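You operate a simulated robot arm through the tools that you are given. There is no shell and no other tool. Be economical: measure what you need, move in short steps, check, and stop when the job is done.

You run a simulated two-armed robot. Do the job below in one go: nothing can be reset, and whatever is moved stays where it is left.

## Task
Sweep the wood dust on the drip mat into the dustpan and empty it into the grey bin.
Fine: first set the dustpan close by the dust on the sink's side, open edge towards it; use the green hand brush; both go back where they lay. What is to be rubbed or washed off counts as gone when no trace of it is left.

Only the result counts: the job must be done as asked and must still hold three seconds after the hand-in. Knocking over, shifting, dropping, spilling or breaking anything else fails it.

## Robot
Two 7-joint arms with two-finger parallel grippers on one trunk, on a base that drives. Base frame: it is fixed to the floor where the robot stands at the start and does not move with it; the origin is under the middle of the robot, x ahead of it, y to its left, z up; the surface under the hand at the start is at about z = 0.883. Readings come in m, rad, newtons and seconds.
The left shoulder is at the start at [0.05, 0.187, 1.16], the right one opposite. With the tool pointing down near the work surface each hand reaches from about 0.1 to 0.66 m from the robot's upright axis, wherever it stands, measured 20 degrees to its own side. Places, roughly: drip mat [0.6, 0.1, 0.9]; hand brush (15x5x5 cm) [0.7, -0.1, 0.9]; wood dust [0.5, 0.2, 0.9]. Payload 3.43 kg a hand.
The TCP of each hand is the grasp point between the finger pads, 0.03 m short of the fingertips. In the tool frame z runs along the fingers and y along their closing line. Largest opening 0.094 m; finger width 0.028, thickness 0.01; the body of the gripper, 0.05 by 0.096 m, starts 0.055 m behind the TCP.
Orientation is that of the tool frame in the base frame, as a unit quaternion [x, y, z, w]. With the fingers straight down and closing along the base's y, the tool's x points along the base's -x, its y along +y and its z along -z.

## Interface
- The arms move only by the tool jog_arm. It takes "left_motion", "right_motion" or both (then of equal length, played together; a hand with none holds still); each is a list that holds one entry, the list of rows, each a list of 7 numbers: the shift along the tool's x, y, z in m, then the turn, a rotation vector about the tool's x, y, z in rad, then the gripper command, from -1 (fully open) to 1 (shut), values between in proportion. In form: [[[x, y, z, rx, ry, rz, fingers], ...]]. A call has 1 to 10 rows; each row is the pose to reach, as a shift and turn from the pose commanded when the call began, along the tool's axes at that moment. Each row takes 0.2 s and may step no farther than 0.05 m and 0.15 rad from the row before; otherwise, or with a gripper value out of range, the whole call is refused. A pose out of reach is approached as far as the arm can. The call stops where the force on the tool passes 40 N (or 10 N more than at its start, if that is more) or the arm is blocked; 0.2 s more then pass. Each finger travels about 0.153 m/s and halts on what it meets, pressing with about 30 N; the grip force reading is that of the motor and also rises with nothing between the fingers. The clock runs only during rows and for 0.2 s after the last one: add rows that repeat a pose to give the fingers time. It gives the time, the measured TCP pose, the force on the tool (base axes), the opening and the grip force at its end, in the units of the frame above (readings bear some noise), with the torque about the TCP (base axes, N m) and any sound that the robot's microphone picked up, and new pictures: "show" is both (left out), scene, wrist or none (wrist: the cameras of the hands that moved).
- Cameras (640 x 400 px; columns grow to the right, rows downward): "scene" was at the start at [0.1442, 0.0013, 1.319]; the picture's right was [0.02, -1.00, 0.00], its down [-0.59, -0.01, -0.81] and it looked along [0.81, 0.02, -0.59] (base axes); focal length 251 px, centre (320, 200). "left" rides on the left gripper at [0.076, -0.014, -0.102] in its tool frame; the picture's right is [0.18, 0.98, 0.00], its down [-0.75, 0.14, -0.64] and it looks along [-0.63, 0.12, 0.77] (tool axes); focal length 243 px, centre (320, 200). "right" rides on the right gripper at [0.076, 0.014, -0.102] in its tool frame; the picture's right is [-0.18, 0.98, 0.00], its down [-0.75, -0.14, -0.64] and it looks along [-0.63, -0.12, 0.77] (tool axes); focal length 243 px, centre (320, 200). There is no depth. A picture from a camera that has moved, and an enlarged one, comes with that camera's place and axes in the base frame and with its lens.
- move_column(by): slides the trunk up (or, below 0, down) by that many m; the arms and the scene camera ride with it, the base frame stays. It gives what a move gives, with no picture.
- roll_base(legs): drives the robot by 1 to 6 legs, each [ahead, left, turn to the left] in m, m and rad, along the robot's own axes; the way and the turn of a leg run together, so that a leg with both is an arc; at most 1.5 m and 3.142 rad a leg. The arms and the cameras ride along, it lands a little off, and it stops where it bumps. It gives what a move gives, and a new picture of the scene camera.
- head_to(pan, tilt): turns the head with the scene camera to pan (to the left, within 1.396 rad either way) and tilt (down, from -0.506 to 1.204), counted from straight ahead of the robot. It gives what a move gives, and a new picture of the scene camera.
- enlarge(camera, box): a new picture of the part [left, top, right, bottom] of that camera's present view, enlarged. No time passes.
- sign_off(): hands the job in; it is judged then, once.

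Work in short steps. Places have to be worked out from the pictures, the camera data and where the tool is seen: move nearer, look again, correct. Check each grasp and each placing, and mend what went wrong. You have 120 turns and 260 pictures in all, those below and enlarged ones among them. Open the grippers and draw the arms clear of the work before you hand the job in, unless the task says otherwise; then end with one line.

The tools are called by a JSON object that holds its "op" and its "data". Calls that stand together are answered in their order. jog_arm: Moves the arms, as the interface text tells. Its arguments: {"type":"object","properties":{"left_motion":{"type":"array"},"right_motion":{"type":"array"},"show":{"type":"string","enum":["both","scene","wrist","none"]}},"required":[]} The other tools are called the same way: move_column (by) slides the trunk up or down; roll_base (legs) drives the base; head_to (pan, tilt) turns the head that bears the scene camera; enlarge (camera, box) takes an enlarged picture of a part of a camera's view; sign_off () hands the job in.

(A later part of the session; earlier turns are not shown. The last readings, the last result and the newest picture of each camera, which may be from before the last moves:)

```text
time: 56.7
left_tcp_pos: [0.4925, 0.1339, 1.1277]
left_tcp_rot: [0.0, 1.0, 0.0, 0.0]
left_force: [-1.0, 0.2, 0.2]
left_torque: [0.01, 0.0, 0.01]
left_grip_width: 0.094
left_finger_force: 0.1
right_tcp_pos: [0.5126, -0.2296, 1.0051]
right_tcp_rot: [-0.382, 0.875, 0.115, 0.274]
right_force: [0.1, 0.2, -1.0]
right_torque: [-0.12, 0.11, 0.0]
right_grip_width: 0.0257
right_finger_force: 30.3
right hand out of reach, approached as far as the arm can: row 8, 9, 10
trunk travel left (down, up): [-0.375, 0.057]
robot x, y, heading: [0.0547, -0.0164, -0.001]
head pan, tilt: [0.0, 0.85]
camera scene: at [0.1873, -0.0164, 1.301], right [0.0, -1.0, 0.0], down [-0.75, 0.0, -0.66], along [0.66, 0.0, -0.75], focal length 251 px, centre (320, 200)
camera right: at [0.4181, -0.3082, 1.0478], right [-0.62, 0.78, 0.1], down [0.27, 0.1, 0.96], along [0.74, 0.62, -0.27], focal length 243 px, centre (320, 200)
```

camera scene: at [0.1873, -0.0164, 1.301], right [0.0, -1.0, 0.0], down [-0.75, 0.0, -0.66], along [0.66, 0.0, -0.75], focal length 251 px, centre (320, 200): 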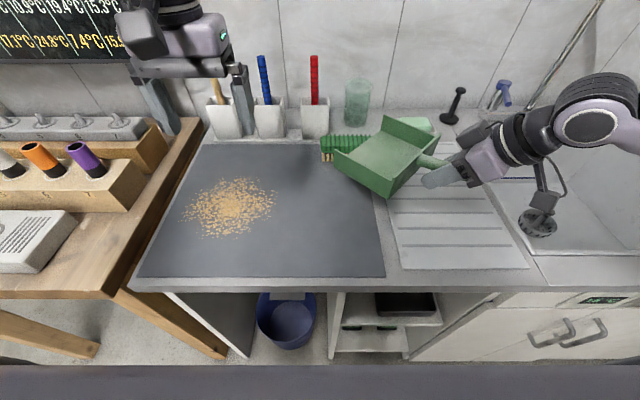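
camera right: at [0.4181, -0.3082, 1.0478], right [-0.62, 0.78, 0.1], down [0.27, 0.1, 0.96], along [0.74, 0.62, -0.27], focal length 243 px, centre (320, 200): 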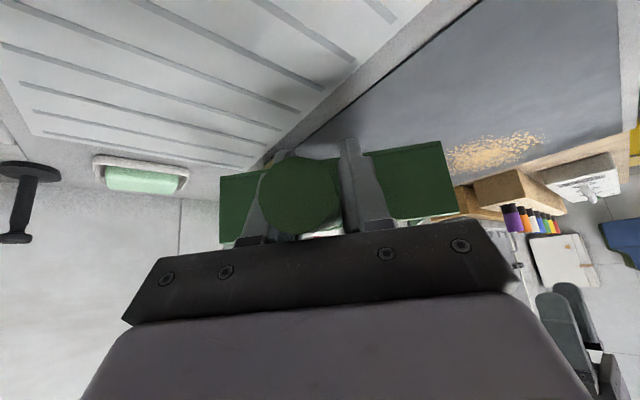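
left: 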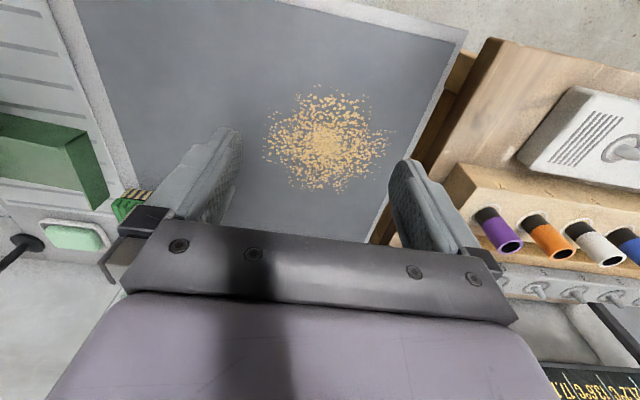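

The yaw stopped near 0.9 rad at a joint limit. I shift the hand toward +y first and then see whether more yaw is possible there.

{"op": "jog_arm", "data": {"right_motion": [[[-0.027, 0.018, 0.019, 0, 0, 0, 1], [-0.055, 0.037, 0.037, 0, 0, 0, 1], [-0.082, 0.055, 0.056, 0, 0, 0, 1], [-0.082, 0.055, 0.056, -0.078, 0, -0.113, 1], [-0.082, 0.055, 0.056, -0.156, 0, -0.227, 1], [-0.082, 0.055, 0.056, -0.234, 0, -0.34, 1]]]}}

```text
time: 58.1
left_tcp_pos: [0.4916, 0.1341, 1.1294]
left_tcp_rot: [0.0, 1.0, 0.0, 0.001]
left_force: [-0.5, 0.2, -0.4]
left_torque: [-0.01, -0.03, 0.01]
left_grip_width: 0.0938
left_finger_force: 0.1
right_tcp_pos: [0.5088, -0.1136, 1.0142]
right_tcp_rot: [-0.472, 0.827, 0.151, 0.268]
right_force: [0.0, 0.5, -0.7]
right_torque: [-0.18, 0.09, 0.02]
right_grip_width: 0.0258
right_finger_force: 29.9
right hand out of reach, approached as far as the arm can: row 5, 6
trunk travel left (down, up): [-0.375, 0.057]
robot x, y, heading: [0.0515, -0.014, -0.0]
head pan, tilt: [0.0, 0.85]
camera scene: at [0.1863, -0.0168, 1.3011], right [0.0, -1.0, 0.0], down [-0.75, 0.0, -0.66], along [0.66, 0.0, -0.75], focal length 251 px, centre (320, 200)
camera right: at [0.434, -0.2121, 1.0542], right [-0.77, 0.63, 0.1], down [0.24, 0.13, 0.96], along [0.59, 0.76, -0.25], focal length 243 px, centre (320, 200)
```

scene: 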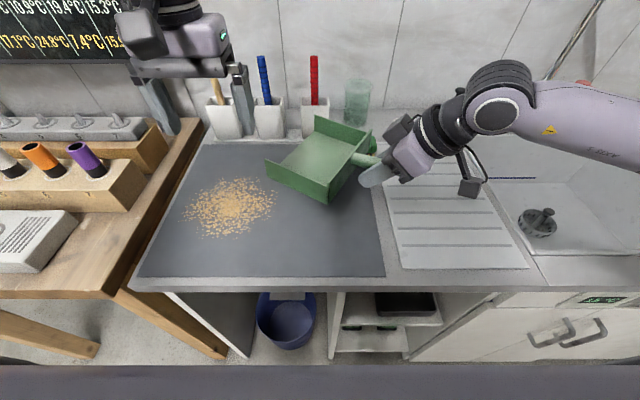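
right: 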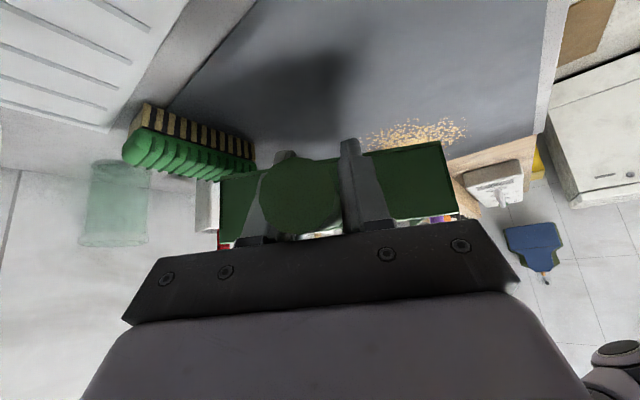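

Mouth direction is now about 1.04 rad; the rest I get by turning the base. I drive right 0.27 m, then turn left 0.53 rad.

{"op": "roll_base", "data": {"legs": [[0, -0.27, 0], [0, 0, 0.53]]}}

```text
time: 62.5
left_tcp_pos: [0.3574, 0.0673, 1.1275]
left_tcp_rot: [-0.262, 0.965, -0.001, 0.0]
left_force: [0.3, -0.4, -0.1]
left_torque: [0.0, 0.01, 0.0]
left_grip_width: 0.0941
left_finger_force: 0.0
right_tcp_pos: [0.497, -0.1381, 1.0137]
right_tcp_rot: [-0.671, 0.675, 0.214, 0.219]
right_force: [-1.1, -0.3, -1.9]
right_torque: [-0.14, 0.0, -0.01]
right_grip_width: 0.0256
right_finger_force: 30.3
trunk travel left (down, up): [-0.375, 0.057]
robot x, y, heading: [0.0499, -0.2837, 0.526]
head pan, tilt: [0.0, 0.85]
camera scene: at [0.1686, -0.2161, 1.301], right [0.5, -0.86, 0.0], down [-0.65, -0.38, -0.66], along [0.57, 0.33, -0.75], focal length 251 px, centre (320, 200)
```

scene: 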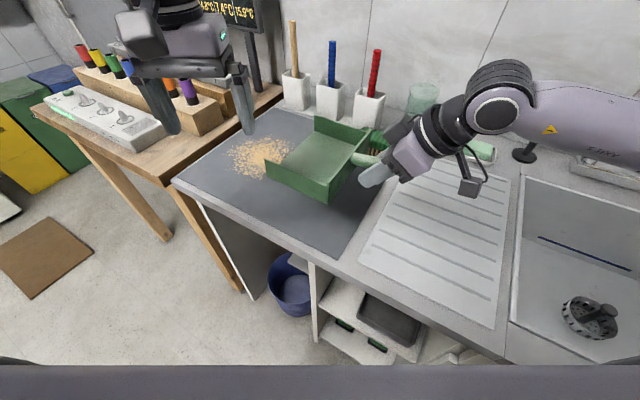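

The mouth now faces +y. I move the pan over x≈0.54, y≈-0.118 and lower it to about 3 cm above the mat.

{"op": "jog_arm", "data": {"right_motion": [[[0.006, -0.014, 0.02, 0, 0.008, 0, 1], [0.012, -0.028, 0.04, 0, 0.015, 0, 1], [0.019, -0.043, 0.061, 0, 0.023, 0, 1]]]}}

{"op": "enlarge", "data": {"camera": "scene", "box": [160, 80, 460, 270]}}

```text
time: 63.3
left_tcp_pos: [0.357, 0.0679, 1.1275]
left_tcp_rot: [-0.261, 0.965, 0.0, 0.0]
left_force: [0.1, 0.0, 0.8]
left_torque: [0.02, 0.01, 0.01]
left_grip_width: 0.094
left_finger_force: 0.0
right_tcp_pos: [0.5129, -0.1306, 0.9938]
right_tcp_rot: [-0.671, 0.677, 0.211, 0.216]
right_force: [0.3, 0.3, -1.7]
right_torque: [-0.14, 0.05, 0.0]
right_grip_width: 0.0258
right_finger_force: 30.0
right hand out of reach, approached as far as the arm can: row 2, 3
trunk travel left (down, up): [-0.375, 0.057]
robot x, y, heading: [0.0537, -0.2838, 0.527]
head pan, tilt: [0.0, 0.85]
camera scene: at [0.1685, -0.2161, 1.301], right [0.51, -0.86, 0.0], down [-0.65, -0.38, -0.66], along [0.57, 0.33, -0.75], focal length 251 px, centre (320, 200)
camera right: at [0.4953, -0.2531, 1.0358], right [-0.98, 0.16, 0.1], down [0.14, 0.24, 0.96], along [0.13, 0.96, -0.26], focal length 243 px, centre (320, 200)
```

scene: 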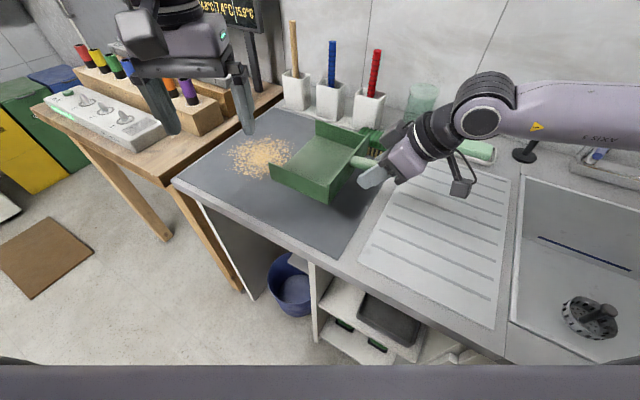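
right: 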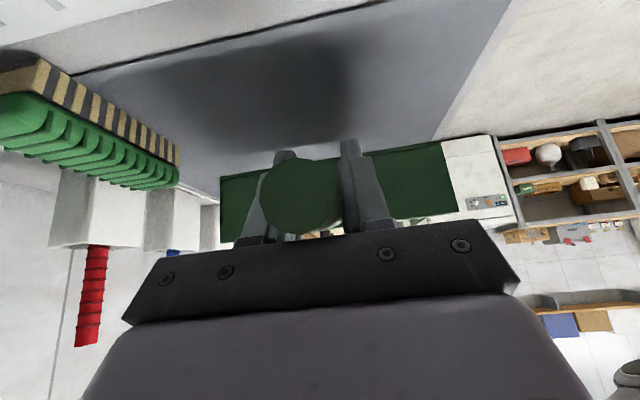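

```text
2.11 times, centred on (310, 175) of scene
camera zoom: at [0.1685, -0.2161, 1.301], right [0.51, -0.86, 0.0], down [-0.65, -0.38, -0.66], along [0.57, 0.33, -0.75], focal length 528 px, centre (341, 253)
```

zoom: 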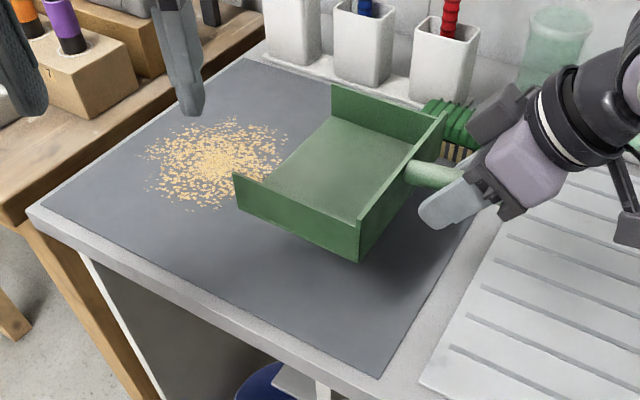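

Reach at this orientation is limited. I shift the base a little (+x,-y) and turn it 0.2 rad more to relax the wrist.

{"op": "roll_base", "data": {"legs": [[-0.006, -0.089, 0], [0, 0, 0.2]]}}

```text
time: 64.3
left_tcp_pos: [0.3613, 0.0536, 1.1284]
left_tcp_rot: [-0.267, 0.964, 0.0, 0.0]
left_force: [0.0, 0.1, -0.4]
left_torque: [-0.03, -0.02, -0.03]
left_grip_width: 0.0939
left_finger_force: 0.0
right_tcp_pos: [0.5194, -0.1427, 0.9936]
right_tcp_rot: [0.674, -0.674, -0.212, -0.214]
right_force: [0.1, -0.1, -1.4]
right_torque: [-0.19, -0.03, 0.01]
right_grip_width: 0.0258
right_finger_force: 30.4
trunk travel left (down, up): [-0.375, 0.057]
robot x, y, heading: [0.0631, -0.3015, 0.544]
head pan, tilt: [0.0, 0.85]
stopped in leg 1: the robot was blocked; the commanded pose is now the measured one
camera scene: at [0.1758, -0.2308, 1.301], right [0.52, -0.86, 0.0], down [-0.64, -0.39, -0.66], along [0.57, 0.34, -0.75], focal length 251 px, centre (320, 200)
```

scene: 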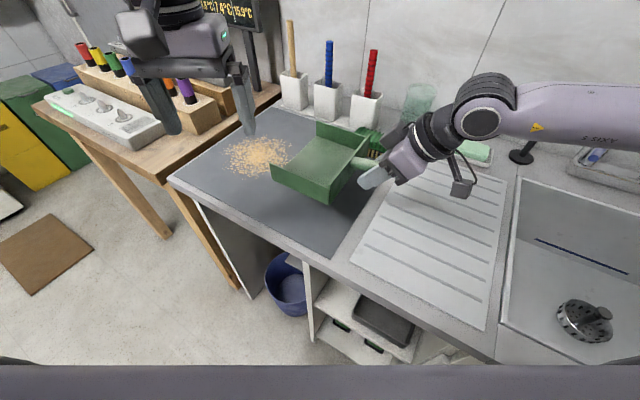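

The base touched the cabinet at x≈0.063. I back off slightly, move toward −y and turn.

{"op": "roll_base", "data": {"legs": [[-0.055, -0.062, 0], [0, 0, 0.2]]}}

```text
time: 66.3
left_tcp_pos: [0.269, 0.0243, 1.1276]
left_tcp_rot: [-0.362, 0.932, 0.001, -0.001]
left_force: [-0.6, -0.4, 0.7]
left_torque: [-0.02, 0.01, 0.0]
left_grip_width: 0.094
left_finger_force: 0.0
right_tcp_pos: [0.4641, -0.1347, 0.9933]
right_tcp_rot: [0.739, -0.602, -0.233, -0.192]
right_force: [-0.4, -0.3, -1.5]
right_torque: [-0.17, -0.01, -0.02]
right_grip_width: 0.0257
right_finger_force: 30.2
trunk travel left (down, up): [-0.375, 0.057]
robot x, y, heading: [0.0422, -0.3857, 0.746]
head pan, tilt: [0.0, 0.85]
camera scene: at [0.1449, -0.291, 1.301], right [0.68, -0.74, 0.0], down [-0.55, -0.51, -0.66], along [0.49, 0.45, -0.75], focal length 251 px, centre (320, 200)
```

scene: 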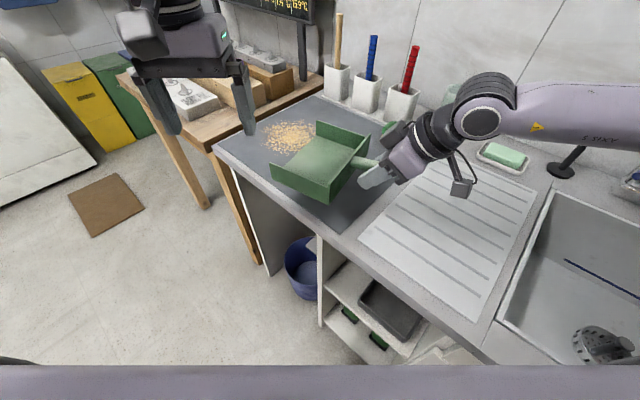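

Now rotate the pan back by 0.206 rad so the mouth is exactly +y and move over the target spot.

{"op": "jog_arm", "data": {"right_motion": [[[0.007, -0.026, 0.011, 0.04, 0.004, 0.056, 1], [0.014, -0.052, 0.021, 0.079, 0.008, 0.112, 1], [0.021, -0.078, 0.032, 0.119, 0.012, 0.168, 1], [0.021, -0.078, 0.032, 0.119, 0.012, 0.168, 1]]]}}

{"op": "enlarge", "data": {"camera": "scene", "box": [200, 80, 460, 245]}}

```text
time: 67.3
left_tcp_pos: [0.269, 0.0235, 1.1271]
left_tcp_rot: [-0.361, 0.932, 0.0, 0.001]
left_force: [-0.4, -0.5, 0.4]
left_torque: [-0.02, -0.01, 0.05]
left_grip_width: 0.0943
left_finger_force: 0.0
right_tcp_pos: [0.5401, -0.1207, 0.9554]
right_tcp_rot: [-0.674, 0.677, 0.207, 0.212]
right_force: [0.3, -0.2, -1.7]
right_torque: [-0.17, 0.0, 0.01]
right_grip_width: 0.026
right_finger_force: 30.0
trunk travel left (down, up): [-0.375, 0.057]
robot x, y, heading: [0.0471, -0.3841, 0.745]
head pan, tilt: [0.0, 0.85]
camera scene: at [0.145, -0.2912, 1.301], right [0.68, -0.74, 0.0], down [-0.55, -0.51, -0.66], along [0.49, 0.45, -0.75], focal length 251 px, centre (320, 200)
camera right: at [0.5238, -0.2411, 0.9988], right [-0.98, 0.16, 0.1], down [0.14, 0.26, 0.96], along [0.13, 0.95, -0.27], focal length 243 px, centre (320, 200)
```

scene: 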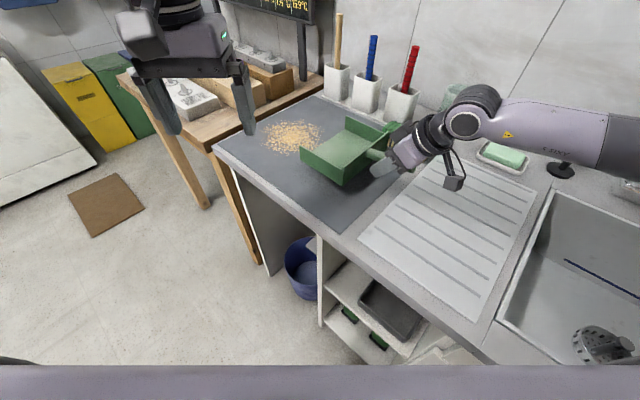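
right: 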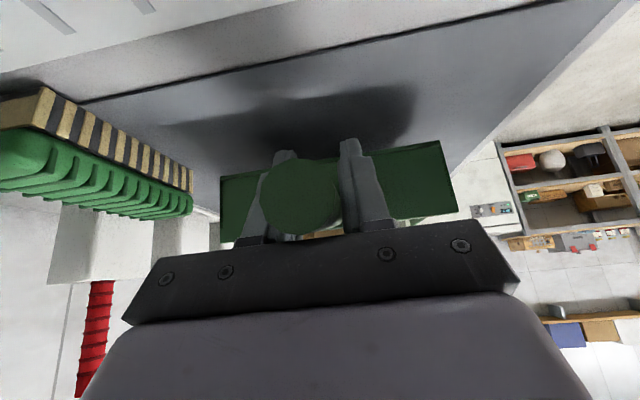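

```text
2.42 times, centred on (330, 162) of scene
camera zoom: at [0.145, -0.2912, 1.301], right [0.68, -0.74, 0.0], down [-0.55, -0.51, -0.66], along [0.49, 0.45, -0.75], focal length 608 px, centre (296, 291)
```

zoom: 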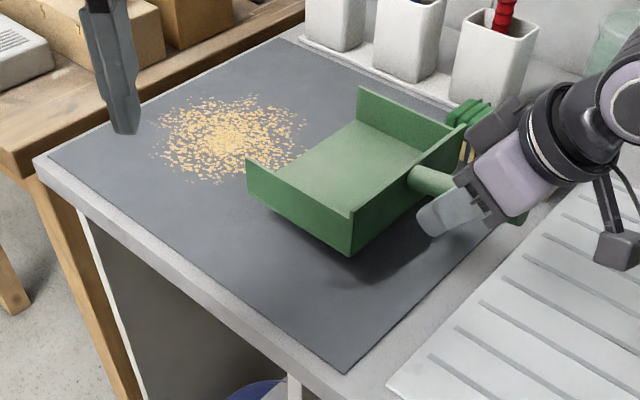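

The pan lines up well (mouth y≈0.055, x 0.456–0.626; dust edge at y≈0.087). I lower it in small steps toward the mat.

{"op": "jog_arm", "data": {"right_motion": [[[0.007, 0, 0.01, 0, 0, 0, 1], [0.0136, 0, 0.0198, 0, 0, 0, 1], [0.0158, 0, 0.0231, 0, 0, 0, 1], [0.0181, 0, 0.0264, 0, 0, 0, 1]]], "show": "scene"}}

{"op": "enlarge", "data": {"camera": "scene", "box": [200, 80, 460, 245]}}

```text
time: 68.3
left_tcp_pos: [0.2683, 0.0238, 1.1273]
left_tcp_rot: [-0.362, 0.932, 0.001, 0.0]
left_force: [-0.3, -0.3, -0.3]
left_torque: [0.03, -0.02, -0.01]
left_grip_width: 0.0938
left_finger_force: 0.1
right_tcp_pos: [0.54, -0.1186, 0.9222]
right_tcp_rot: [-0.674, 0.677, 0.207, 0.213]
right_force: [-0.2, 1.1, -0.4]
right_torque: [-0.15, 0.02, 0.02]
right_grip_width: 0.0259
right_finger_force: 29.6
trunk travel left (down, up): [-0.375, 0.057]
robot x, y, heading: [0.0448, -0.3853, 0.741]
head pan, tilt: [0.0, 0.85]
camera scene: at [0.1452, -0.2912, 1.301], right [0.68, -0.74, 0.0], down [-0.55, -0.51, -0.66], along [0.49, 0.45, -0.75], focal length 251 px, centre (320, 200)
```

scene: 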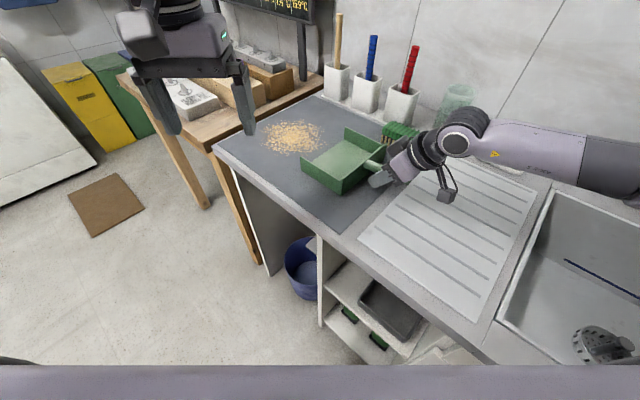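

```text
2.42 times, centred on (330, 162) of scene
camera zoom: at [0.1452, -0.2912, 1.301], right [0.68, -0.74, 0.0], down [-0.55, -0.51, -0.66], along [0.49, 0.45, -0.75], focal length 608 px, centre (296, 291)
```

zoom: 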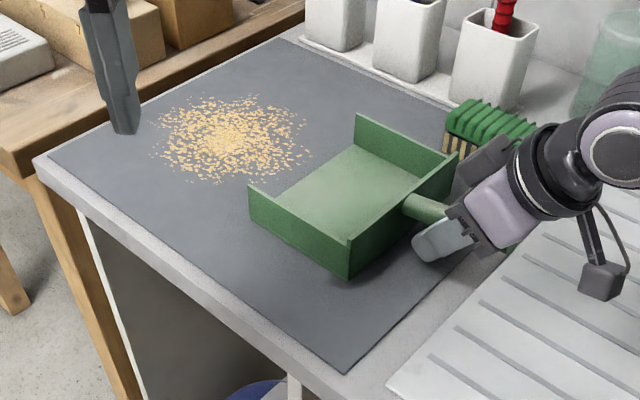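

Contact begins at the mouth edge (weight reading down). I lower the last few millimetres.

{"op": "jog_arm", "data": {"right_motion": [[[0.001, 0, 0.0015, 0, 0, 0, 1], [0.002, 0, 0.003, 0, 0, 0, 1]]], "show": "none"}}

{"op": "enlarge", "data": {"camera": "scene", "box": [290, 110, 430, 210]}}

```text
time: 68.9
left_tcp_pos: [0.2687, 0.0239, 1.1284]
left_tcp_rot: [-0.362, 0.932, 0.001, 0.001]
left_force: [-0.7, 0.2, 0.2]
left_torque: [0.0, -0.02, -0.01]
left_grip_width: 0.0942
left_finger_force: 0.0
right_tcp_pos: [0.5408, -0.1191, 0.9222]
right_tcp_rot: [-0.673, 0.677, 0.206, 0.214]
right_force: [0.1, -1.9, 3.2]
right_torque: [0.01, 0.11, 0.08]
right_grip_width: 0.0258
right_finger_force: 30.1
trunk travel left (down, up): [-0.375, 0.057]
robot x, y, heading: [0.0476, -0.3867, 0.743]
head pan, tilt: [0.0, 0.85]
```

```text
4.00 times, centred on (360, 160) of scene
camera zoom: at [0.1448, -0.2917, 1.3012], right [0.68, -0.74, 0.0], down [-0.55, -0.51, -0.66], along [0.49, 0.45, -0.75], focal length 1004 px, centre (160, 360)
```

zoom: 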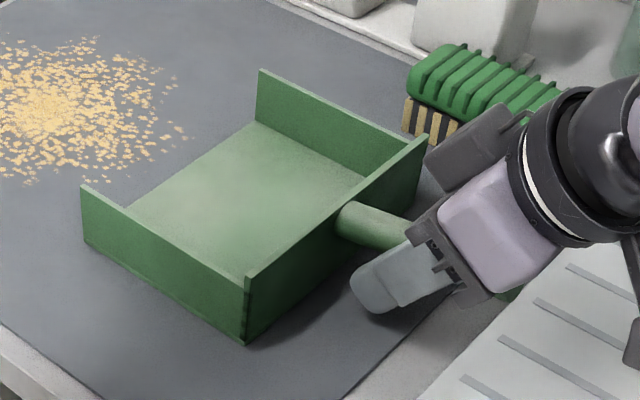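

The pan sits flat on the mat. I release and withdraw the right hand back and up along its axis.

{"op": "jog_arm", "data": {"right_motion": [[[0, 0, 0, 0, 0, 0, -0.3], [0, 0, 0, 0, 0, 0, -0.3], [0, 0, -0.03, 0, 0, 0, -0.3], [0, 0, -0.07, 0, 0, 0, -0.3], [0, 0, -0.11, 0, 0, 0, -0.3], [-0.03, 0, -0.15, 0, 0, 0, -0.3], [-0.06, 0, -0.19, 0, 0, 0, -0.3]]]}}

{"op": "enlarge", "data": {"camera": "scene", "box": [220, 90, 460, 240]}}

```text
time: 70.5
left_tcp_pos: [0.2692, 0.024, 1.1282]
left_tcp_rot: [-0.362, 0.932, 0.001, 0.0]
left_force: [-0.3, 0.5, 0.0]
left_torque: [0.0, 0.0, 0.03]
left_grip_width: 0.0941
left_finger_force: 0.1
right_tcp_pos: [0.5389, -0.1809, 1.0709]
right_tcp_rot: [-0.671, 0.68, 0.206, 0.213]
right_force: [-0.3, 0.3, -0.2]
right_torque: [0.01, 0.06, 0.0]
right_grip_width: 0.0611
right_finger_force: 0.0
right hand out of reach, approached as far as the arm can: row 7
trunk travel left (down, up): [-0.375, 0.057]
robot x, y, heading: [0.0459, -0.3837, 0.742]
head pan, tilt: [0.0, 0.85]
camera scene: at [0.1449, -0.2914, 1.3011], right [0.68, -0.74, 0.0], down [-0.55, -0.51, -0.66], along [0.49, 0.45, -0.75], focal length 251 px, centre (320, 200)
camera right: at [0.5223, -0.3015, 1.1143], right [-0.98, 0.17, 0.1], down [0.14, 0.26, 0.96], along [0.13, 0.95, -0.27], focal length 243 px, centre (320, 200)
```

scene: 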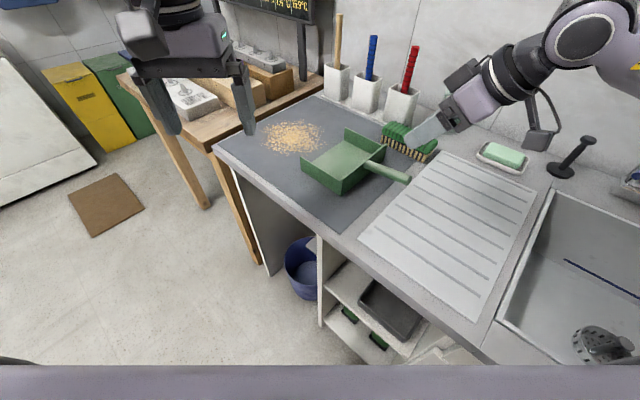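
right: 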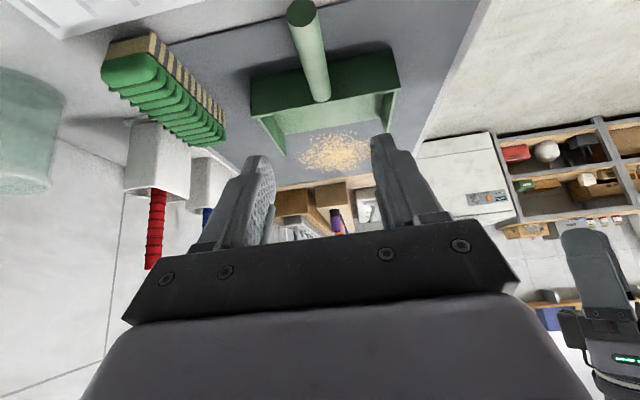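

```text
2.67 times, centred on (340, 165) of scene
camera zoom: at [0.1449, -0.2914, 1.3011], right [0.68, -0.74, 0.0], down [-0.55, -0.51, -0.66], along [0.49, 0.45, -0.75], focal length 669 px, centre (267, 293)
```

zoom: 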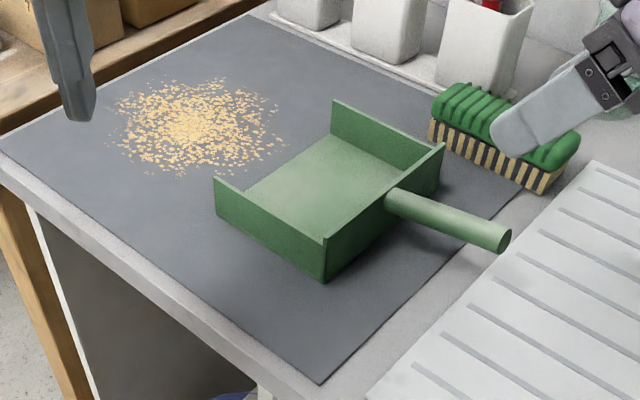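

Clean release, with the pan set at the dust. Brush centre is about (0.705,-0.087). I turn the base straight, move left, and edge ahead.

{"op": "roll_base", "data": {"legs": [[0, 0, -0.742], [0, 0.26, 0], [0.06, 0, 0]]}}

```text
time: 76.0
left_tcp_pos: [0.5136, 0.0178, 1.1283]
left_tcp_rot: [0.006, 1.0, 0.0, -0.001]
left_force: [-0.1, -0.4, -0.1]
left_torque: [0.01, 0.02, -0.02]
left_grip_width: 0.0941
left_finger_force: 0.0
right_tcp_pos: [0.5724, -0.3145, 1.07]
right_tcp_rot: [-0.374, 0.879, 0.114, 0.275]
right_force: [-0.6, -0.5, 0.5]
right_torque: [-0.04, -0.01, -0.03]
right_grip_width: 0.061
right_finger_force: 0.0
trunk travel left (down, up): [-0.375, 0.057]
robot x, y, heading: [0.0656, -0.1274, -0.01]
head pan, tilt: [0.0, 0.85]
stopped in leg 3: the robot was blocked; the commanded pose is now the measured one
camera scene: at [0.2076, -0.1283, 1.301], right [-0.01, -1.0, 0.0], down [-0.75, 0.01, -0.66], along [0.66, -0.01, -0.75], focal length 251 px, centre (320, 200)
```

scene: 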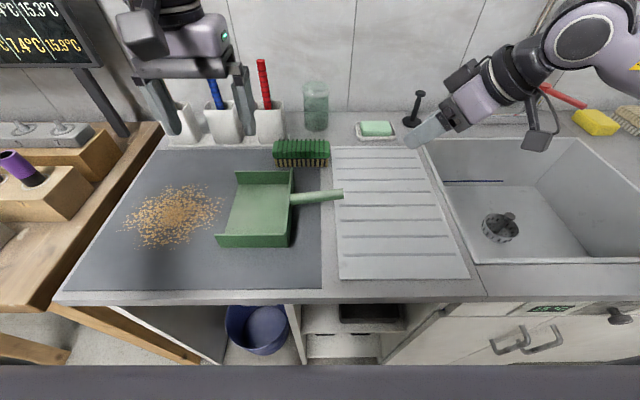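

I send the left hand above the brush while yawing it +90°, to close across the brush's width.

{"op": "jog_arm", "data": {"left_motion": [[[-0.019, -0.01, 0.004, 0, 0, -0.15, -0.6], [-0.038, -0.021, 0.008, 0, 0, -0.3, -0.6], [-0.057, -0.031, 0.012, 0, 0, -0.45, -0.6], [-0.076, -0.042, 0.016, 0, 0, -0.6, -0.6], [-0.095, -0.052, 0.02, 0, 0, -0.75, -0.6], [-0.115, -0.063, 0.035, 0, 0, -0.9, -0.6], [-0.134, -0.073, 0.05, 0, 0, -1.05, -0.6], [-0.153, -0.084, 0.065, 0, 0, -1.2, -0.6], [-0.172, -0.094, 0.08, 0, 0, -1.35, -0.6], [-0.191, -0.105, 0.09, 0, 0, -1.5, -0.6]]]}}

```text
time: 78.2
left_tcp_pos: [0.6735, -0.0754, 1.0298]
left_tcp_rot: [-0.678, 0.735, 0.0, 0.0]
left_force: [-0.5, -0.1, -1.1]
left_torque: [0.02, 0.0, 0.0]
left_grip_width: 0.0752
left_finger_force: 0.0
left hand out of reach, approached as far as the arm can: row 9, 10
right_tcp_pos: [0.573, -0.3148, 1.0719]
right_tcp_rot: [-0.374, 0.878, 0.114, 0.274]
right_force: [-0.5, 0.9, -0.4]
right_torque: [0.02, 0.03, -0.04]
right_grip_width: 0.0613
right_finger_force: 0.1
trunk travel left (down, up): [-0.375, 0.057]
robot x, y, heading: [0.0731, -0.1273, -0.009]
head pan, tilt: [0.0, 0.85]
camera scene: at [0.2078, -0.1286, 1.301], right [-0.01, -1.0, 0.0], down [-0.75, 0.01, -0.66], along [0.66, -0.01, -0.75], focal length 251 px, centre (320, 200)
camera left: at [0.6816, -0.1535, 1.1349], right [-0.99, -0.1, 0.0], down [-0.08, 0.76, 0.64], along [-0.07, 0.64, -0.77], focal length 243 px, centre (320, 200)
```

scene: 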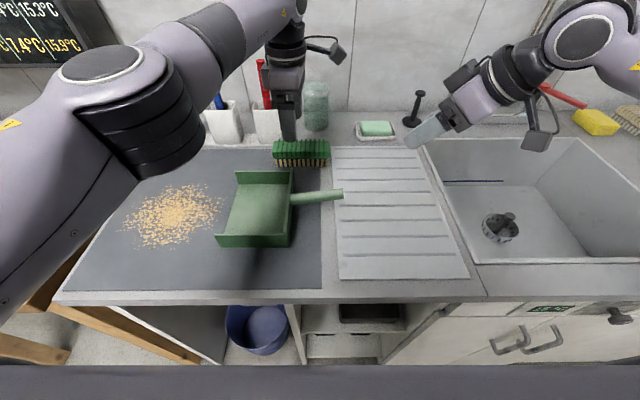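
left: 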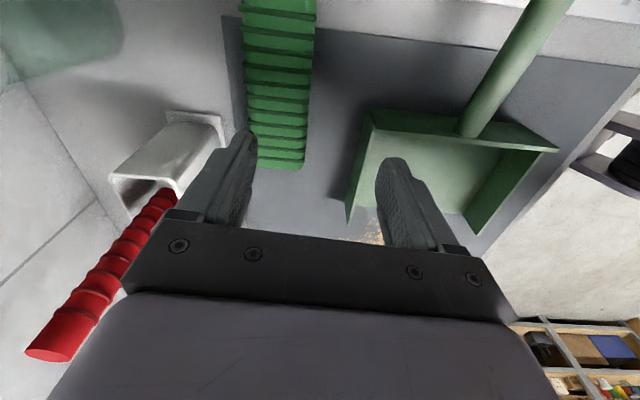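

The left hand falls ~3 cm short. I raise it, swing its yaw back to the other side, then turn the base right so the left shoulder comes forward.

{"op": "jog_arm", "data": {"left_motion": [[[0, 0, -0.03, 0, 0, 0.15, -0.6], [0, 0, -0.06, 0, 0, 0.3, -0.6], [0, 0.02, -0.09, 0, 0, 0.45, -0.6], [0, 0.04, -0.09, 0, 0, 0.6, -0.6], [0, 0.06, -0.09, 0, 0, 0.75, -0.6], [0, 0.08, -0.09, 0, 0, 0.9, -0.6], [0, 0.08, -0.09, 0, 0, 1.05, -0.6], [0, 0.08, -0.09, 0, 0, 1.2, -0.6], [0, 0.08, -0.09, 0, 0, 1.35, -0.6], [0, 0.08, -0.09, 0, 0, 1.5, -0.6]]], "show": "none"}}

{"op": "roll_base", "data": {"legs": [[-0.03, -0.11, 0], [0, 0, -0.4]]}}

```text
time: 80.4
left_tcp_pos: [0.5929, -0.0686, 1.1207]
left_tcp_rot: [0.007, 1.0, 0.0, -0.001]
left_force: [0.2, 0.1, -0.1]
left_torque: [0.01, -0.02, 0.0]
left_grip_width: 0.0751
left_finger_force: 0.0
left hand out of reach, approached as far as the arm can: row 1, 2
right_tcp_pos: [0.5716, -0.3154, 1.0713]
right_tcp_rot: [-0.375, 0.879, 0.114, 0.274]
right_force: [-0.8, 0.2, -0.1]
right_torque: [-0.04, -0.02, -0.01]
right_grip_width: 0.0612
right_finger_force: 0.0
trunk travel left (down, up): [-0.375, 0.057]
robot x, y, heading: [0.074, -0.1256, -0.001]
head pan, tilt: [0.0, 0.85]
```

```text
time: 83.2
left_tcp_pos: [0.5431, -0.3872, 1.1212]
left_tcp_rot: [0.206, 0.979, 0.0, 0.0]
left_force: [0.0, -0.3, 1.1]
left_torque: [0.0, 0.03, -0.03]
left_grip_width: 0.0754
left_finger_force: 0.0
right_tcp_pos: [0.4268, -0.6069, 1.0722]
right_tcp_rot: [-0.192, 0.936, 0.057, 0.291]
right_force: [0.5, 0.9, 0.3]
right_torque: [-0.03, -0.03, 0.01]
right_grip_width: 0.0612
right_finger_force: 0.1
trunk travel left (down, up): [-0.375, 0.057]
robot x, y, heading: [0.0418, -0.2369, -0.414]
head pan, tilt: [0.0, 0.85]
camera scene: at [0.1649, -0.2912, 1.3011], right [-0.4, -0.92, 0.0], down [-0.69, 0.3, -0.66], along [0.6, -0.26, -0.75], focal length 251 px, centre (320, 200)
```

scene: 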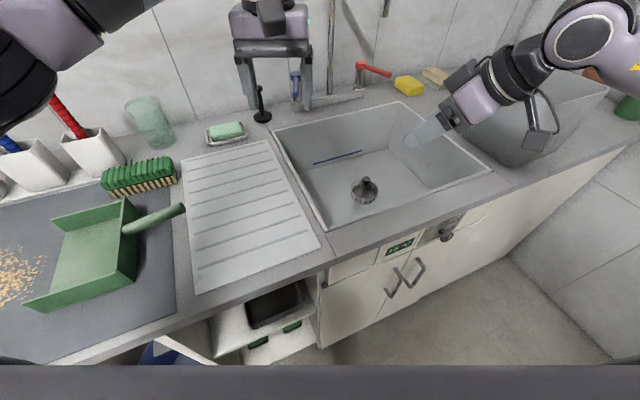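

I swing the left hand over the brush with yaw −90°.

{"op": "jog_arm", "data": {"left_motion": [[[-0.003, 0.042, 0.005, 0, 0, 0.1446, -0.6], [-0.0065, 0.085, 0.01, 0, 0, 0.289, -0.6], [-0.01, 0.127, 0.02, 0, 0, 0.434, -0.6], [-0.013, 0.17, 0.03, 0, 0, 0.578, -0.6], [-0.016, 0.212, 0.04, 0, 0, 0.723, -0.6], [-0.019, 0.254, 0.06, 0, 0, 0.868, -0.6], [-0.023, 0.297, 0.08, 0, 0, 1.012, -0.6], [-0.026, 0.339, 0.1, 0, 0, 1.157, -0.6], [-0.026, 0.339, 0.1, 0, 0, 1.157, -0.6]]]}}

```text
time: 85.2
left_tcp_pos: [0.4548, -0.1733, 1.0656]
left_tcp_rot: [0.691, 0.722, 0.014, 0.011]
left_force: [-0.3, -1.3, 0.3]
left_torque: [0.04, 0.0, -0.02]
left_grip_width: 0.0751
left_finger_force: 0.0
left hand out of reach, approached as far as the arm can: row 4, 5, 6, 7, 8, 9
right_tcp_pos: [0.4281, -0.6072, 1.0706]
right_tcp_rot: [-0.191, 0.936, 0.057, 0.291]
right_force: [-0.2, -1.3, -0.2]
right_torque: [0.04, 0.01, 0.02]
right_grip_width: 0.0612
right_finger_force: 0.2
trunk travel left (down, up): [-0.375, 0.057]
robot x, y, heading: [0.0445, -0.2349, -0.412]
head pan, tilt: [0.0, 0.85]
camera scene: at [0.1657, -0.2927, 1.3008], right [-0.4, -0.92, 0.0], down [-0.69, 0.3, -0.66], along [0.6, -0.26, -0.75], focal length 251 px, centre (320, 200)
camera left: at [0.4347, -0.099, 1.1688], right [0.97, 0.23, 0.03], down [0.15, -0.75, 0.64], along [0.17, -0.62, -0.76], focal length 243 px, centre (320, 200)
```

scene: 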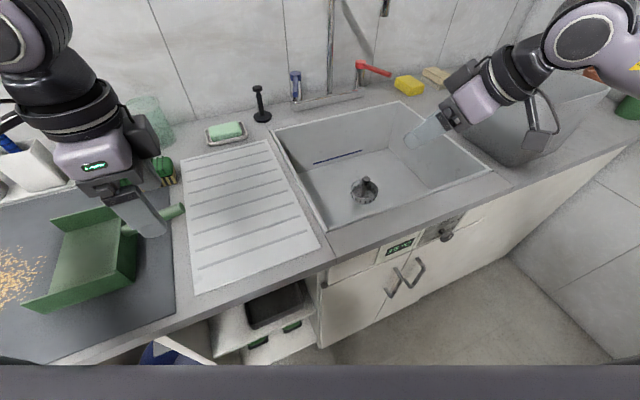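
left: 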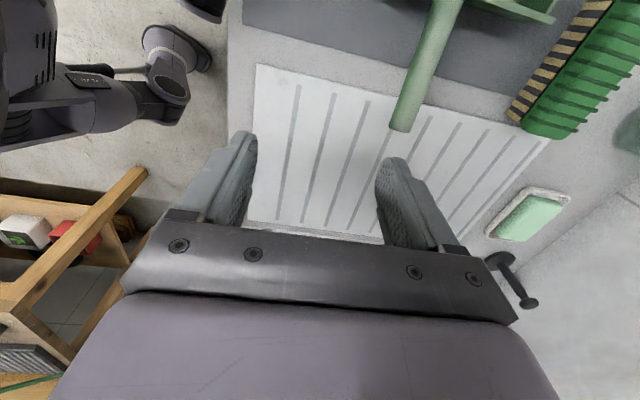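

The left hand's yaw range favours the positive side, so I unwind it, turn the base to heading −0.3, and approach with yaw +90°.

{"op": "jog_arm", "data": {"left_motion": [[[0, 0, -0.02, 0, 0, -0.15, -0.6], [0, 0, -0.04, 0, 0, -0.3, -0.6], [0, 0, -0.06, 0, 0, -0.45, -0.6], [0, 0, -0.06, 0, 0, -0.6, -0.6], [0, 0, -0.06, 0, 0, -0.75, -0.6], [0, 0, -0.06, 0, 0, -0.9, -0.6], [0, 0, -0.06, 0, 0, -1.05, -0.6], [0, 0, -0.06, 0, 0, -1.2, -0.6], [0, 0, -0.06, 0, 0, -1.35, -0.6], [0, 0, -0.06, 0, 0, -1.5, -0.6]]], "show": "none"}}

{"op": "jog_arm", "data": {"left_motion": [[[-0.01, 0.01, 0, 0, 0, -0.15, -0.6], [-0.02, 0.02, 0, 0, 0, -0.3, -0.6], [-0.03, 0.03, 0, 0, 0, -0.45, -0.6], [-0.04, 0.04, 0, 0, 0, -0.6, -0.6], [-0.05, 0.05, 0, 0, 0, -0.75, -0.6], [-0.06, 0.06, 0, 0, 0, -0.9, -0.6], [-0.07, 0.07, 0, 0, 0, -1.05, -0.6], [-0.08, 0.07, 0, 0, 0, -1.2, -0.6], [-0.09, 0.07, 0, 0, 0, -1.35, -0.6], [-0.1, 0.07, 0, 0, 0, -1.5, -0.6]]], "show": "none"}}

{"op": "roll_base", "data": {"legs": [[-0.01, 0, 0.112], [0.03, 0, 0]]}}

```text
time: 87.5
left_tcp_pos: [0.4547, -0.1745, 1.1213]
left_tcp_rot: [0.011, 1.0, 0.004, 0.017]
left_force: [0.4, 0.0, 0.5]
left_torque: [0.02, 0.0, 0.02]
left_grip_width: 0.0751
left_finger_force: 0.1
right_tcp_pos: [0.4277, -0.6049, 1.0712]
right_tcp_rot: [-0.19, 0.936, 0.056, 0.29]
right_force: [0.3, 0.1, -0.5]
right_torque: [-0.02, 0.04, 0.05]
right_grip_width: 0.0613
right_finger_force: 0.0
trunk travel left (down, up): [-0.375, 0.057]
robot x, y, heading: [0.0419, -0.2369, -0.411]
head pan, tilt: [0.0, 0.85]
```

```text
time: 89.7
left_tcp_pos: [0.5563, -0.1069, 1.1238]
left_tcp_rot: [-0.674, 0.739, -0.009, 0.015]
left_force: [0.2, 0.2, 0.3]
left_torque: [-0.02, 0.03, 0.03]
left_grip_width: 0.0752
left_finger_force: 0.1
right_tcp_pos: [0.4267, -0.6049, 1.0709]
right_tcp_rot: [-0.191, 0.936, 0.056, 0.291]
right_force: [0.5, 0.5, -0.3]
right_torque: [0.03, -0.04, -0.01]
right_grip_width: 0.0612
right_finger_force: 0.0
trunk travel left (down, up): [-0.375, 0.057]
robot x, y, heading: [0.0412, -0.2347, -0.409]
head pan, tilt: [0.0, 0.85]
```

```text
time: 91.0
left_tcp_pos: [0.5586, -0.0547, 1.123]
left_tcp_rot: [0.711, -0.703, 0.008, -0.015]
left_force: [1.3, -0.3, 0.7]
left_torque: [-0.01, 0.0, -0.02]
left_grip_width: 0.0753
left_finger_force: 0.1
right_tcp_pos: [0.4856, -0.565, 1.0709]
right_tcp_rot: [-0.243, 0.924, 0.073, 0.287]
right_force: [-0.2, -0.4, -0.5]
right_torque: [-0.02, -0.02, 0.0]
right_grip_width: 0.0612
right_finger_force: 0.0
trunk travel left (down, up): [-0.375, 0.057]
robot x, y, heading: [0.0602, -0.2414, -0.301]
head pan, tilt: [0.0, 0.85]
camera scene: at [0.1906, -0.2821, 1.3009], right [-0.29, -0.96, 0.0], down [-0.72, 0.22, -0.66], along [0.63, -0.19, -0.75], focal length 251 px, centre (320, 200)
```

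scene: 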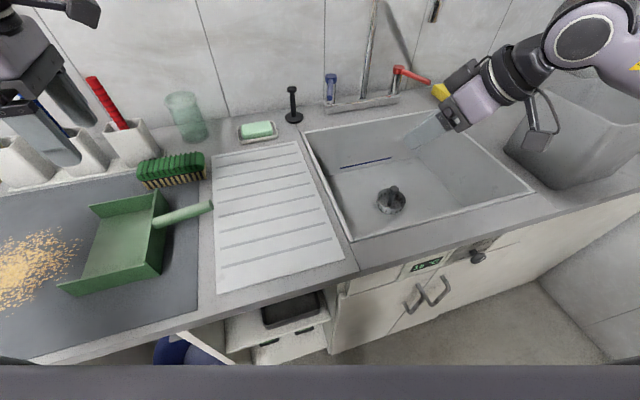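

Yaw is now right at +90°. I move above the brush at (0.705,-0.087), z≈1.0, levelling the small tilt.

{"op": "jog_arm", "data": {"left_motion": [[[0.009, -0.035, 0.02, -0.008, 0.003, 0, -0.6], [0.018, -0.071, 0.05, -0.016, 0.006, 0, -0.6], [0.026, -0.106, 0.08, -0.024, 0.008, 0, -0.6], [0.035, -0.142, 0.11, -0.032, 0.01, 0, -0.6], [0.035, -0.142, 0.127, -0.032, 0.01, 0, -0.6]]]}}

{"op": "enlarge", "data": {"camera": "left", "box": [160, 40, 480, 240]}}

```text
time: 92.2
left_tcp_pos: [0.705, -0.0865, 1.0017]
left_tcp_rot: [0.713, -0.701, 0.001, 0.0]
left_force: [0.0, 0.4, -0.6]
left_torque: [0.0, -0.02, 0.01]
left_grip_width: 0.0752
left_finger_force: 0.0
right_tcp_pos: [0.4848, -0.5647, 1.0718]
right_tcp_rot: [-0.243, 0.924, 0.073, 0.287]
right_force: [-0.7, 0.3, 0.0]
right_torque: [0.01, -0.02, -0.03]
right_grip_width: 0.0611
right_finger_force: 0.1
trunk travel left (down, up): [-0.375, 0.057]
robot x, y, heading: [0.0603, -0.2416, -0.295]
head pan, tilt: [0.0, 0.85]
camera scene: at [0.1895, -0.2816, 1.3011], right [-0.29, -0.96, 0.0], down [-0.72, 0.22, -0.66], along [0.63, -0.19, -0.75], focal length 251 px, centre (320, 200)
camera left: at [0.7199, -0.1638, 1.1053], right [-0.98, -0.2, 0.0], down [-0.15, 0.75, 0.64], along [-0.13, 0.63, -0.77], focal length 243 px, centre (320, 200)
```

scene: 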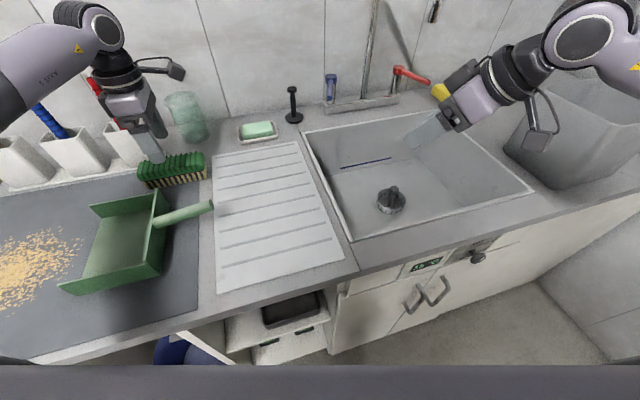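
left: 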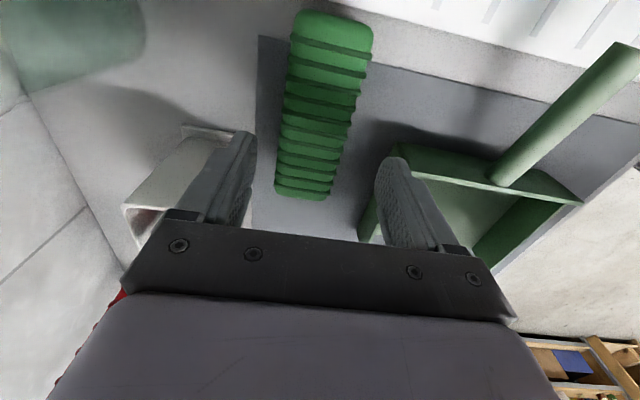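

```text
2.00 times, centred on (320, 140) of left
camera zoom: at [0.7199, -0.1638, 1.1053], right [-0.98, -0.2, 0.0], down [-0.15, 0.75, 0.64], along [-0.13, 0.63, -0.77], focal length 485 px, centre (320, 320)
```

zoom: 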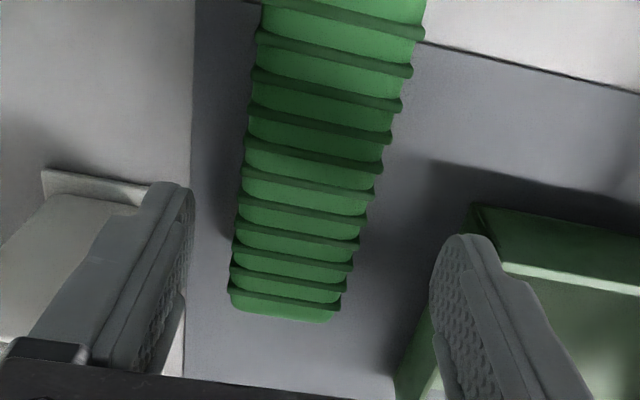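

The brush centre is x≈0.708, and the fingers clear everything. I descend to z≈0.925.

{"op": "jog_arm", "data": {"left_motion": [[[0, -0.003, 0.026, 0, 0, 0, -0.6], [0, -0.003, 0.052, 0, 0, 0, -0.6], [0, -0.003, 0.065, 0, 0, 0, -0.6], [0, -0.003, 0.076, 0, 0, 0, -0.6]]], "show": "none"}}

{"op": "jog_arm", "data": {"left_motion": [[[0, 0, 0, 0, 0, 0, 0.1], [0, 0, 0, 0, 0, 0, 1], [0, 0, 0, 0, 0, 0, 1], [0, 0, 0, 0, 0, 0, 1]]]}}

```text
time: 93.2
left_tcp_pos: [0.707, -0.0865, 0.9245]
left_tcp_rot: [0.712, -0.702, 0.001, 0.0]
left_force: [-0.6, -0.9, 0.5]
left_torque: [-0.01, -0.02, 0.01]
left_grip_width: 0.0753
left_finger_force: 0.0
right_tcp_pos: [0.4845, -0.5648, 1.0708]
right_tcp_rot: [-0.242, 0.924, 0.073, 0.287]
right_force: [-0.7, 0.6, 0.8]
right_torque: [-0.01, 0.03, 0.03]
right_grip_width: 0.0611
right_finger_force: 0.1
trunk travel left (down, up): [-0.375, 0.057]
robot x, y, heading: [0.0542, -0.2446, -0.303]
head pan, tilt: [0.0, 0.85]
```

```text
time: 94.2
left_tcp_pos: [0.7075, -0.0864, 0.926]
left_tcp_rot: [0.712, -0.702, 0.001, 0.001]
left_force: [0.7, 0.9, -0.6]
left_torque: [0.02, 0.0, -0.04]
left_grip_width: 0.0543
left_finger_force: 30.5
right_tcp_pos: [0.4851, -0.5641, 1.0711]
right_tcp_rot: [-0.243, 0.923, 0.073, 0.288]
right_force: [-0.2, -0.6, -0.5]
right_torque: [0.03, 0.01, 0.01]
right_grip_width: 0.0613
right_finger_force: 0.1
trunk travel left (down, up): [-0.375, 0.057]
robot x, y, heading: [0.0609, -0.2442, -0.296]
head pan, tilt: [0.0, 0.85]
camera scene: at [0.1896, -0.2818, 1.301], right [-0.29, -0.96, 0.0], down [-0.72, 0.22, -0.66], along [0.63, -0.19, -0.75], focal length 251 px, centre (320, 200)
camera left: at [0.7229, -0.163, 1.0299], right [-0.98, -0.2, 0.0], down [-0.15, 0.75, 0.64], along [-0.13, 0.63, -0.77], focal length 243 px, centre (320, 200)
```

scene: 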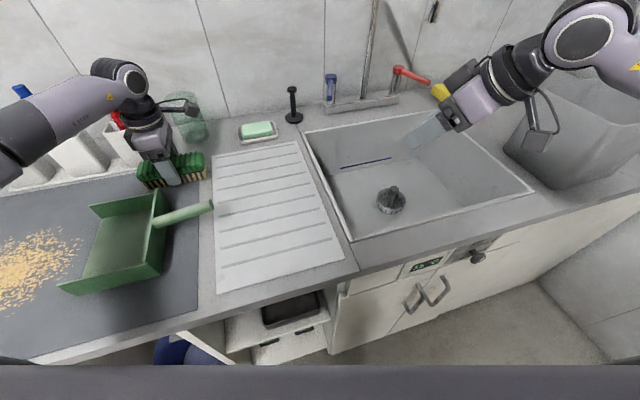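
left: 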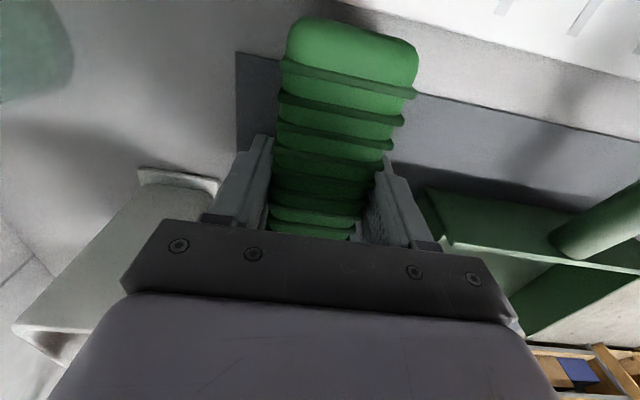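

The brush is gripped (0.054 wide). I note its home pose (0.7075,-0.0864,0.925, yaw≈1.587) and lift it.

{"op": "jog_arm", "data": {"left_motion": [[[0, 0, -0.015, 0, 0, 0, 1], [0, 0, -0.045, 0, 0, 0, 1], [0, 0, -0.085, 0, 0, 0, 1], [0, 0, -0.125, 0, 0, 0, 1]]], "show": "scene"}}

```text
time: 95.2
left_tcp_pos: [0.7055, -0.0873, 1.0508]
left_tcp_rot: [0.712, -0.702, 0.0, -0.001]
left_force: [0.2, -0.4, -1.0]
left_torque: [0.0, 0.01, -0.02]
left_grip_width: 0.054
left_finger_force: 30.0
right_tcp_pos: [0.4834, -0.5644, 1.0699]
right_tcp_rot: [-0.243, 0.924, 0.072, 0.288]
right_force: [-0.3, -0.7, 1.0]
right_torque: [-0.03, 0.04, 0.0]
right_grip_width: 0.0613
right_finger_force: 0.0
trunk travel left (down, up): [-0.375, 0.057]
robot x, y, heading: [0.0617, -0.24, -0.301]
head pan, tilt: [0.0, 0.85]
camera scene: at [0.1893, -0.282, 1.301], right [-0.3, -0.96, 0.0], down [-0.72, 0.22, -0.66], along [0.63, -0.19, -0.75], focal length 251 px, centre (320, 200)
```

scene: 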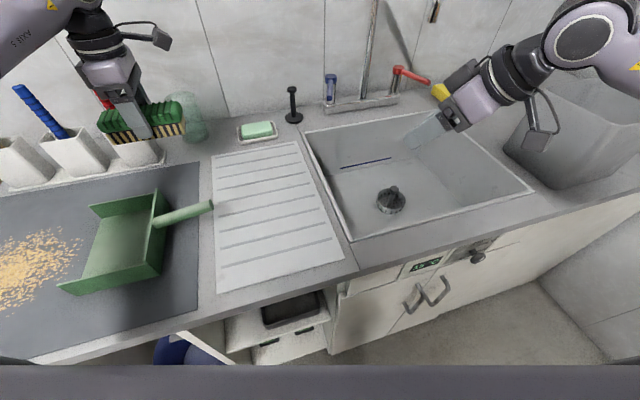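

I draw the brush back from the holders and turn it to lie along x (yaw 0 in robot frame).

{"op": "jog_arm", "data": {"left_motion": [[[0, 0.04, 0, 0, 0, 0, 1], [0, 0.08, 0, 0, 0, 0.14, 1], [0, 0.12, 0, 0, 0, 0.28, 1], [0, 0.15, 0, 0, 0, 0.42, 1], [0, 0.15, 0, 0, 0, 0.56, 1], [0, 0.15, 0, 0, 0, 0.7, 1], [0, 0.15, 0, 0, 0, 0.84, 1], [0, 0.15, 0, 0, 0, 0.98, 1], [0, 0.15, 0, 0, 0, 1.12, 1], [0, 0.15, 0, 0, 0, 1.26, 1]]], "show": "none"}}

{"op": "roll_base", "data": {"legs": [[-0.03, 0, 0.3], [0, 0.28, 0]]}}

```text
time: 97.4
left_tcp_pos: [0.5576, -0.0899, 1.0509]
left_tcp_rot: [-0.162, 0.987, 0.0, 0.001]
left_force: [1.5, 0.3, -1.7]
left_torque: [0.01, 0.0, -0.01]
left_grip_width: 0.0539
left_finger_force: 29.4
right_tcp_pos: [0.486, -0.5643, 1.072]
right_tcp_rot: [-0.244, 0.924, 0.073, 0.287]
right_force: [-1.0, 0.7, -0.5]
right_torque: [0.0, 0.01, 0.02]
right_grip_width: 0.0608
right_finger_force: 0.1
trunk travel left (down, up): [-0.375, 0.057]
robot x, y, heading: [0.0602, -0.2418, -0.294]
head pan, tilt: [0.0, 0.85]
```

```text
time: 101.4
left_tcp_pos: [0.4601, 0.3331, 1.0506]
left_tcp_rot: [-0.308, 0.951, -0.001, 0.001]
left_force: [0.1, 0.6, -1.3]
left_torque: [0.01, -0.02, 0.0]
left_grip_width: 0.0541
left_finger_force: 29.9
right_tcp_pos: [0.5323, -0.1421, 1.071]
right_tcp_rot: [-0.378, 0.877, 0.114, 0.274]
right_force: [0.7, 0.5, 0.1]
right_torque: [0.0, 0.03, 0.02]
right_grip_width: 0.0609
right_finger_force: 0.1
trunk travel left (down, up): [-0.375, 0.057]
robot x, y, heading: [0.0312, 0.0406, -0.001]
head pan, tilt: [0.0, 0.85]
camera scene: at [0.1661, 0.0419, 1.301], right [0.0, -1.0, 0.0], down [-0.75, 0.0, -0.66], along [0.66, 0.0, -0.75], focal length 251 px, centre (320, 200)
```

scene: 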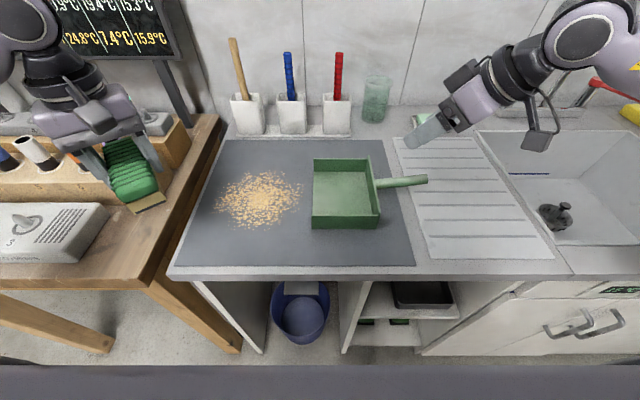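

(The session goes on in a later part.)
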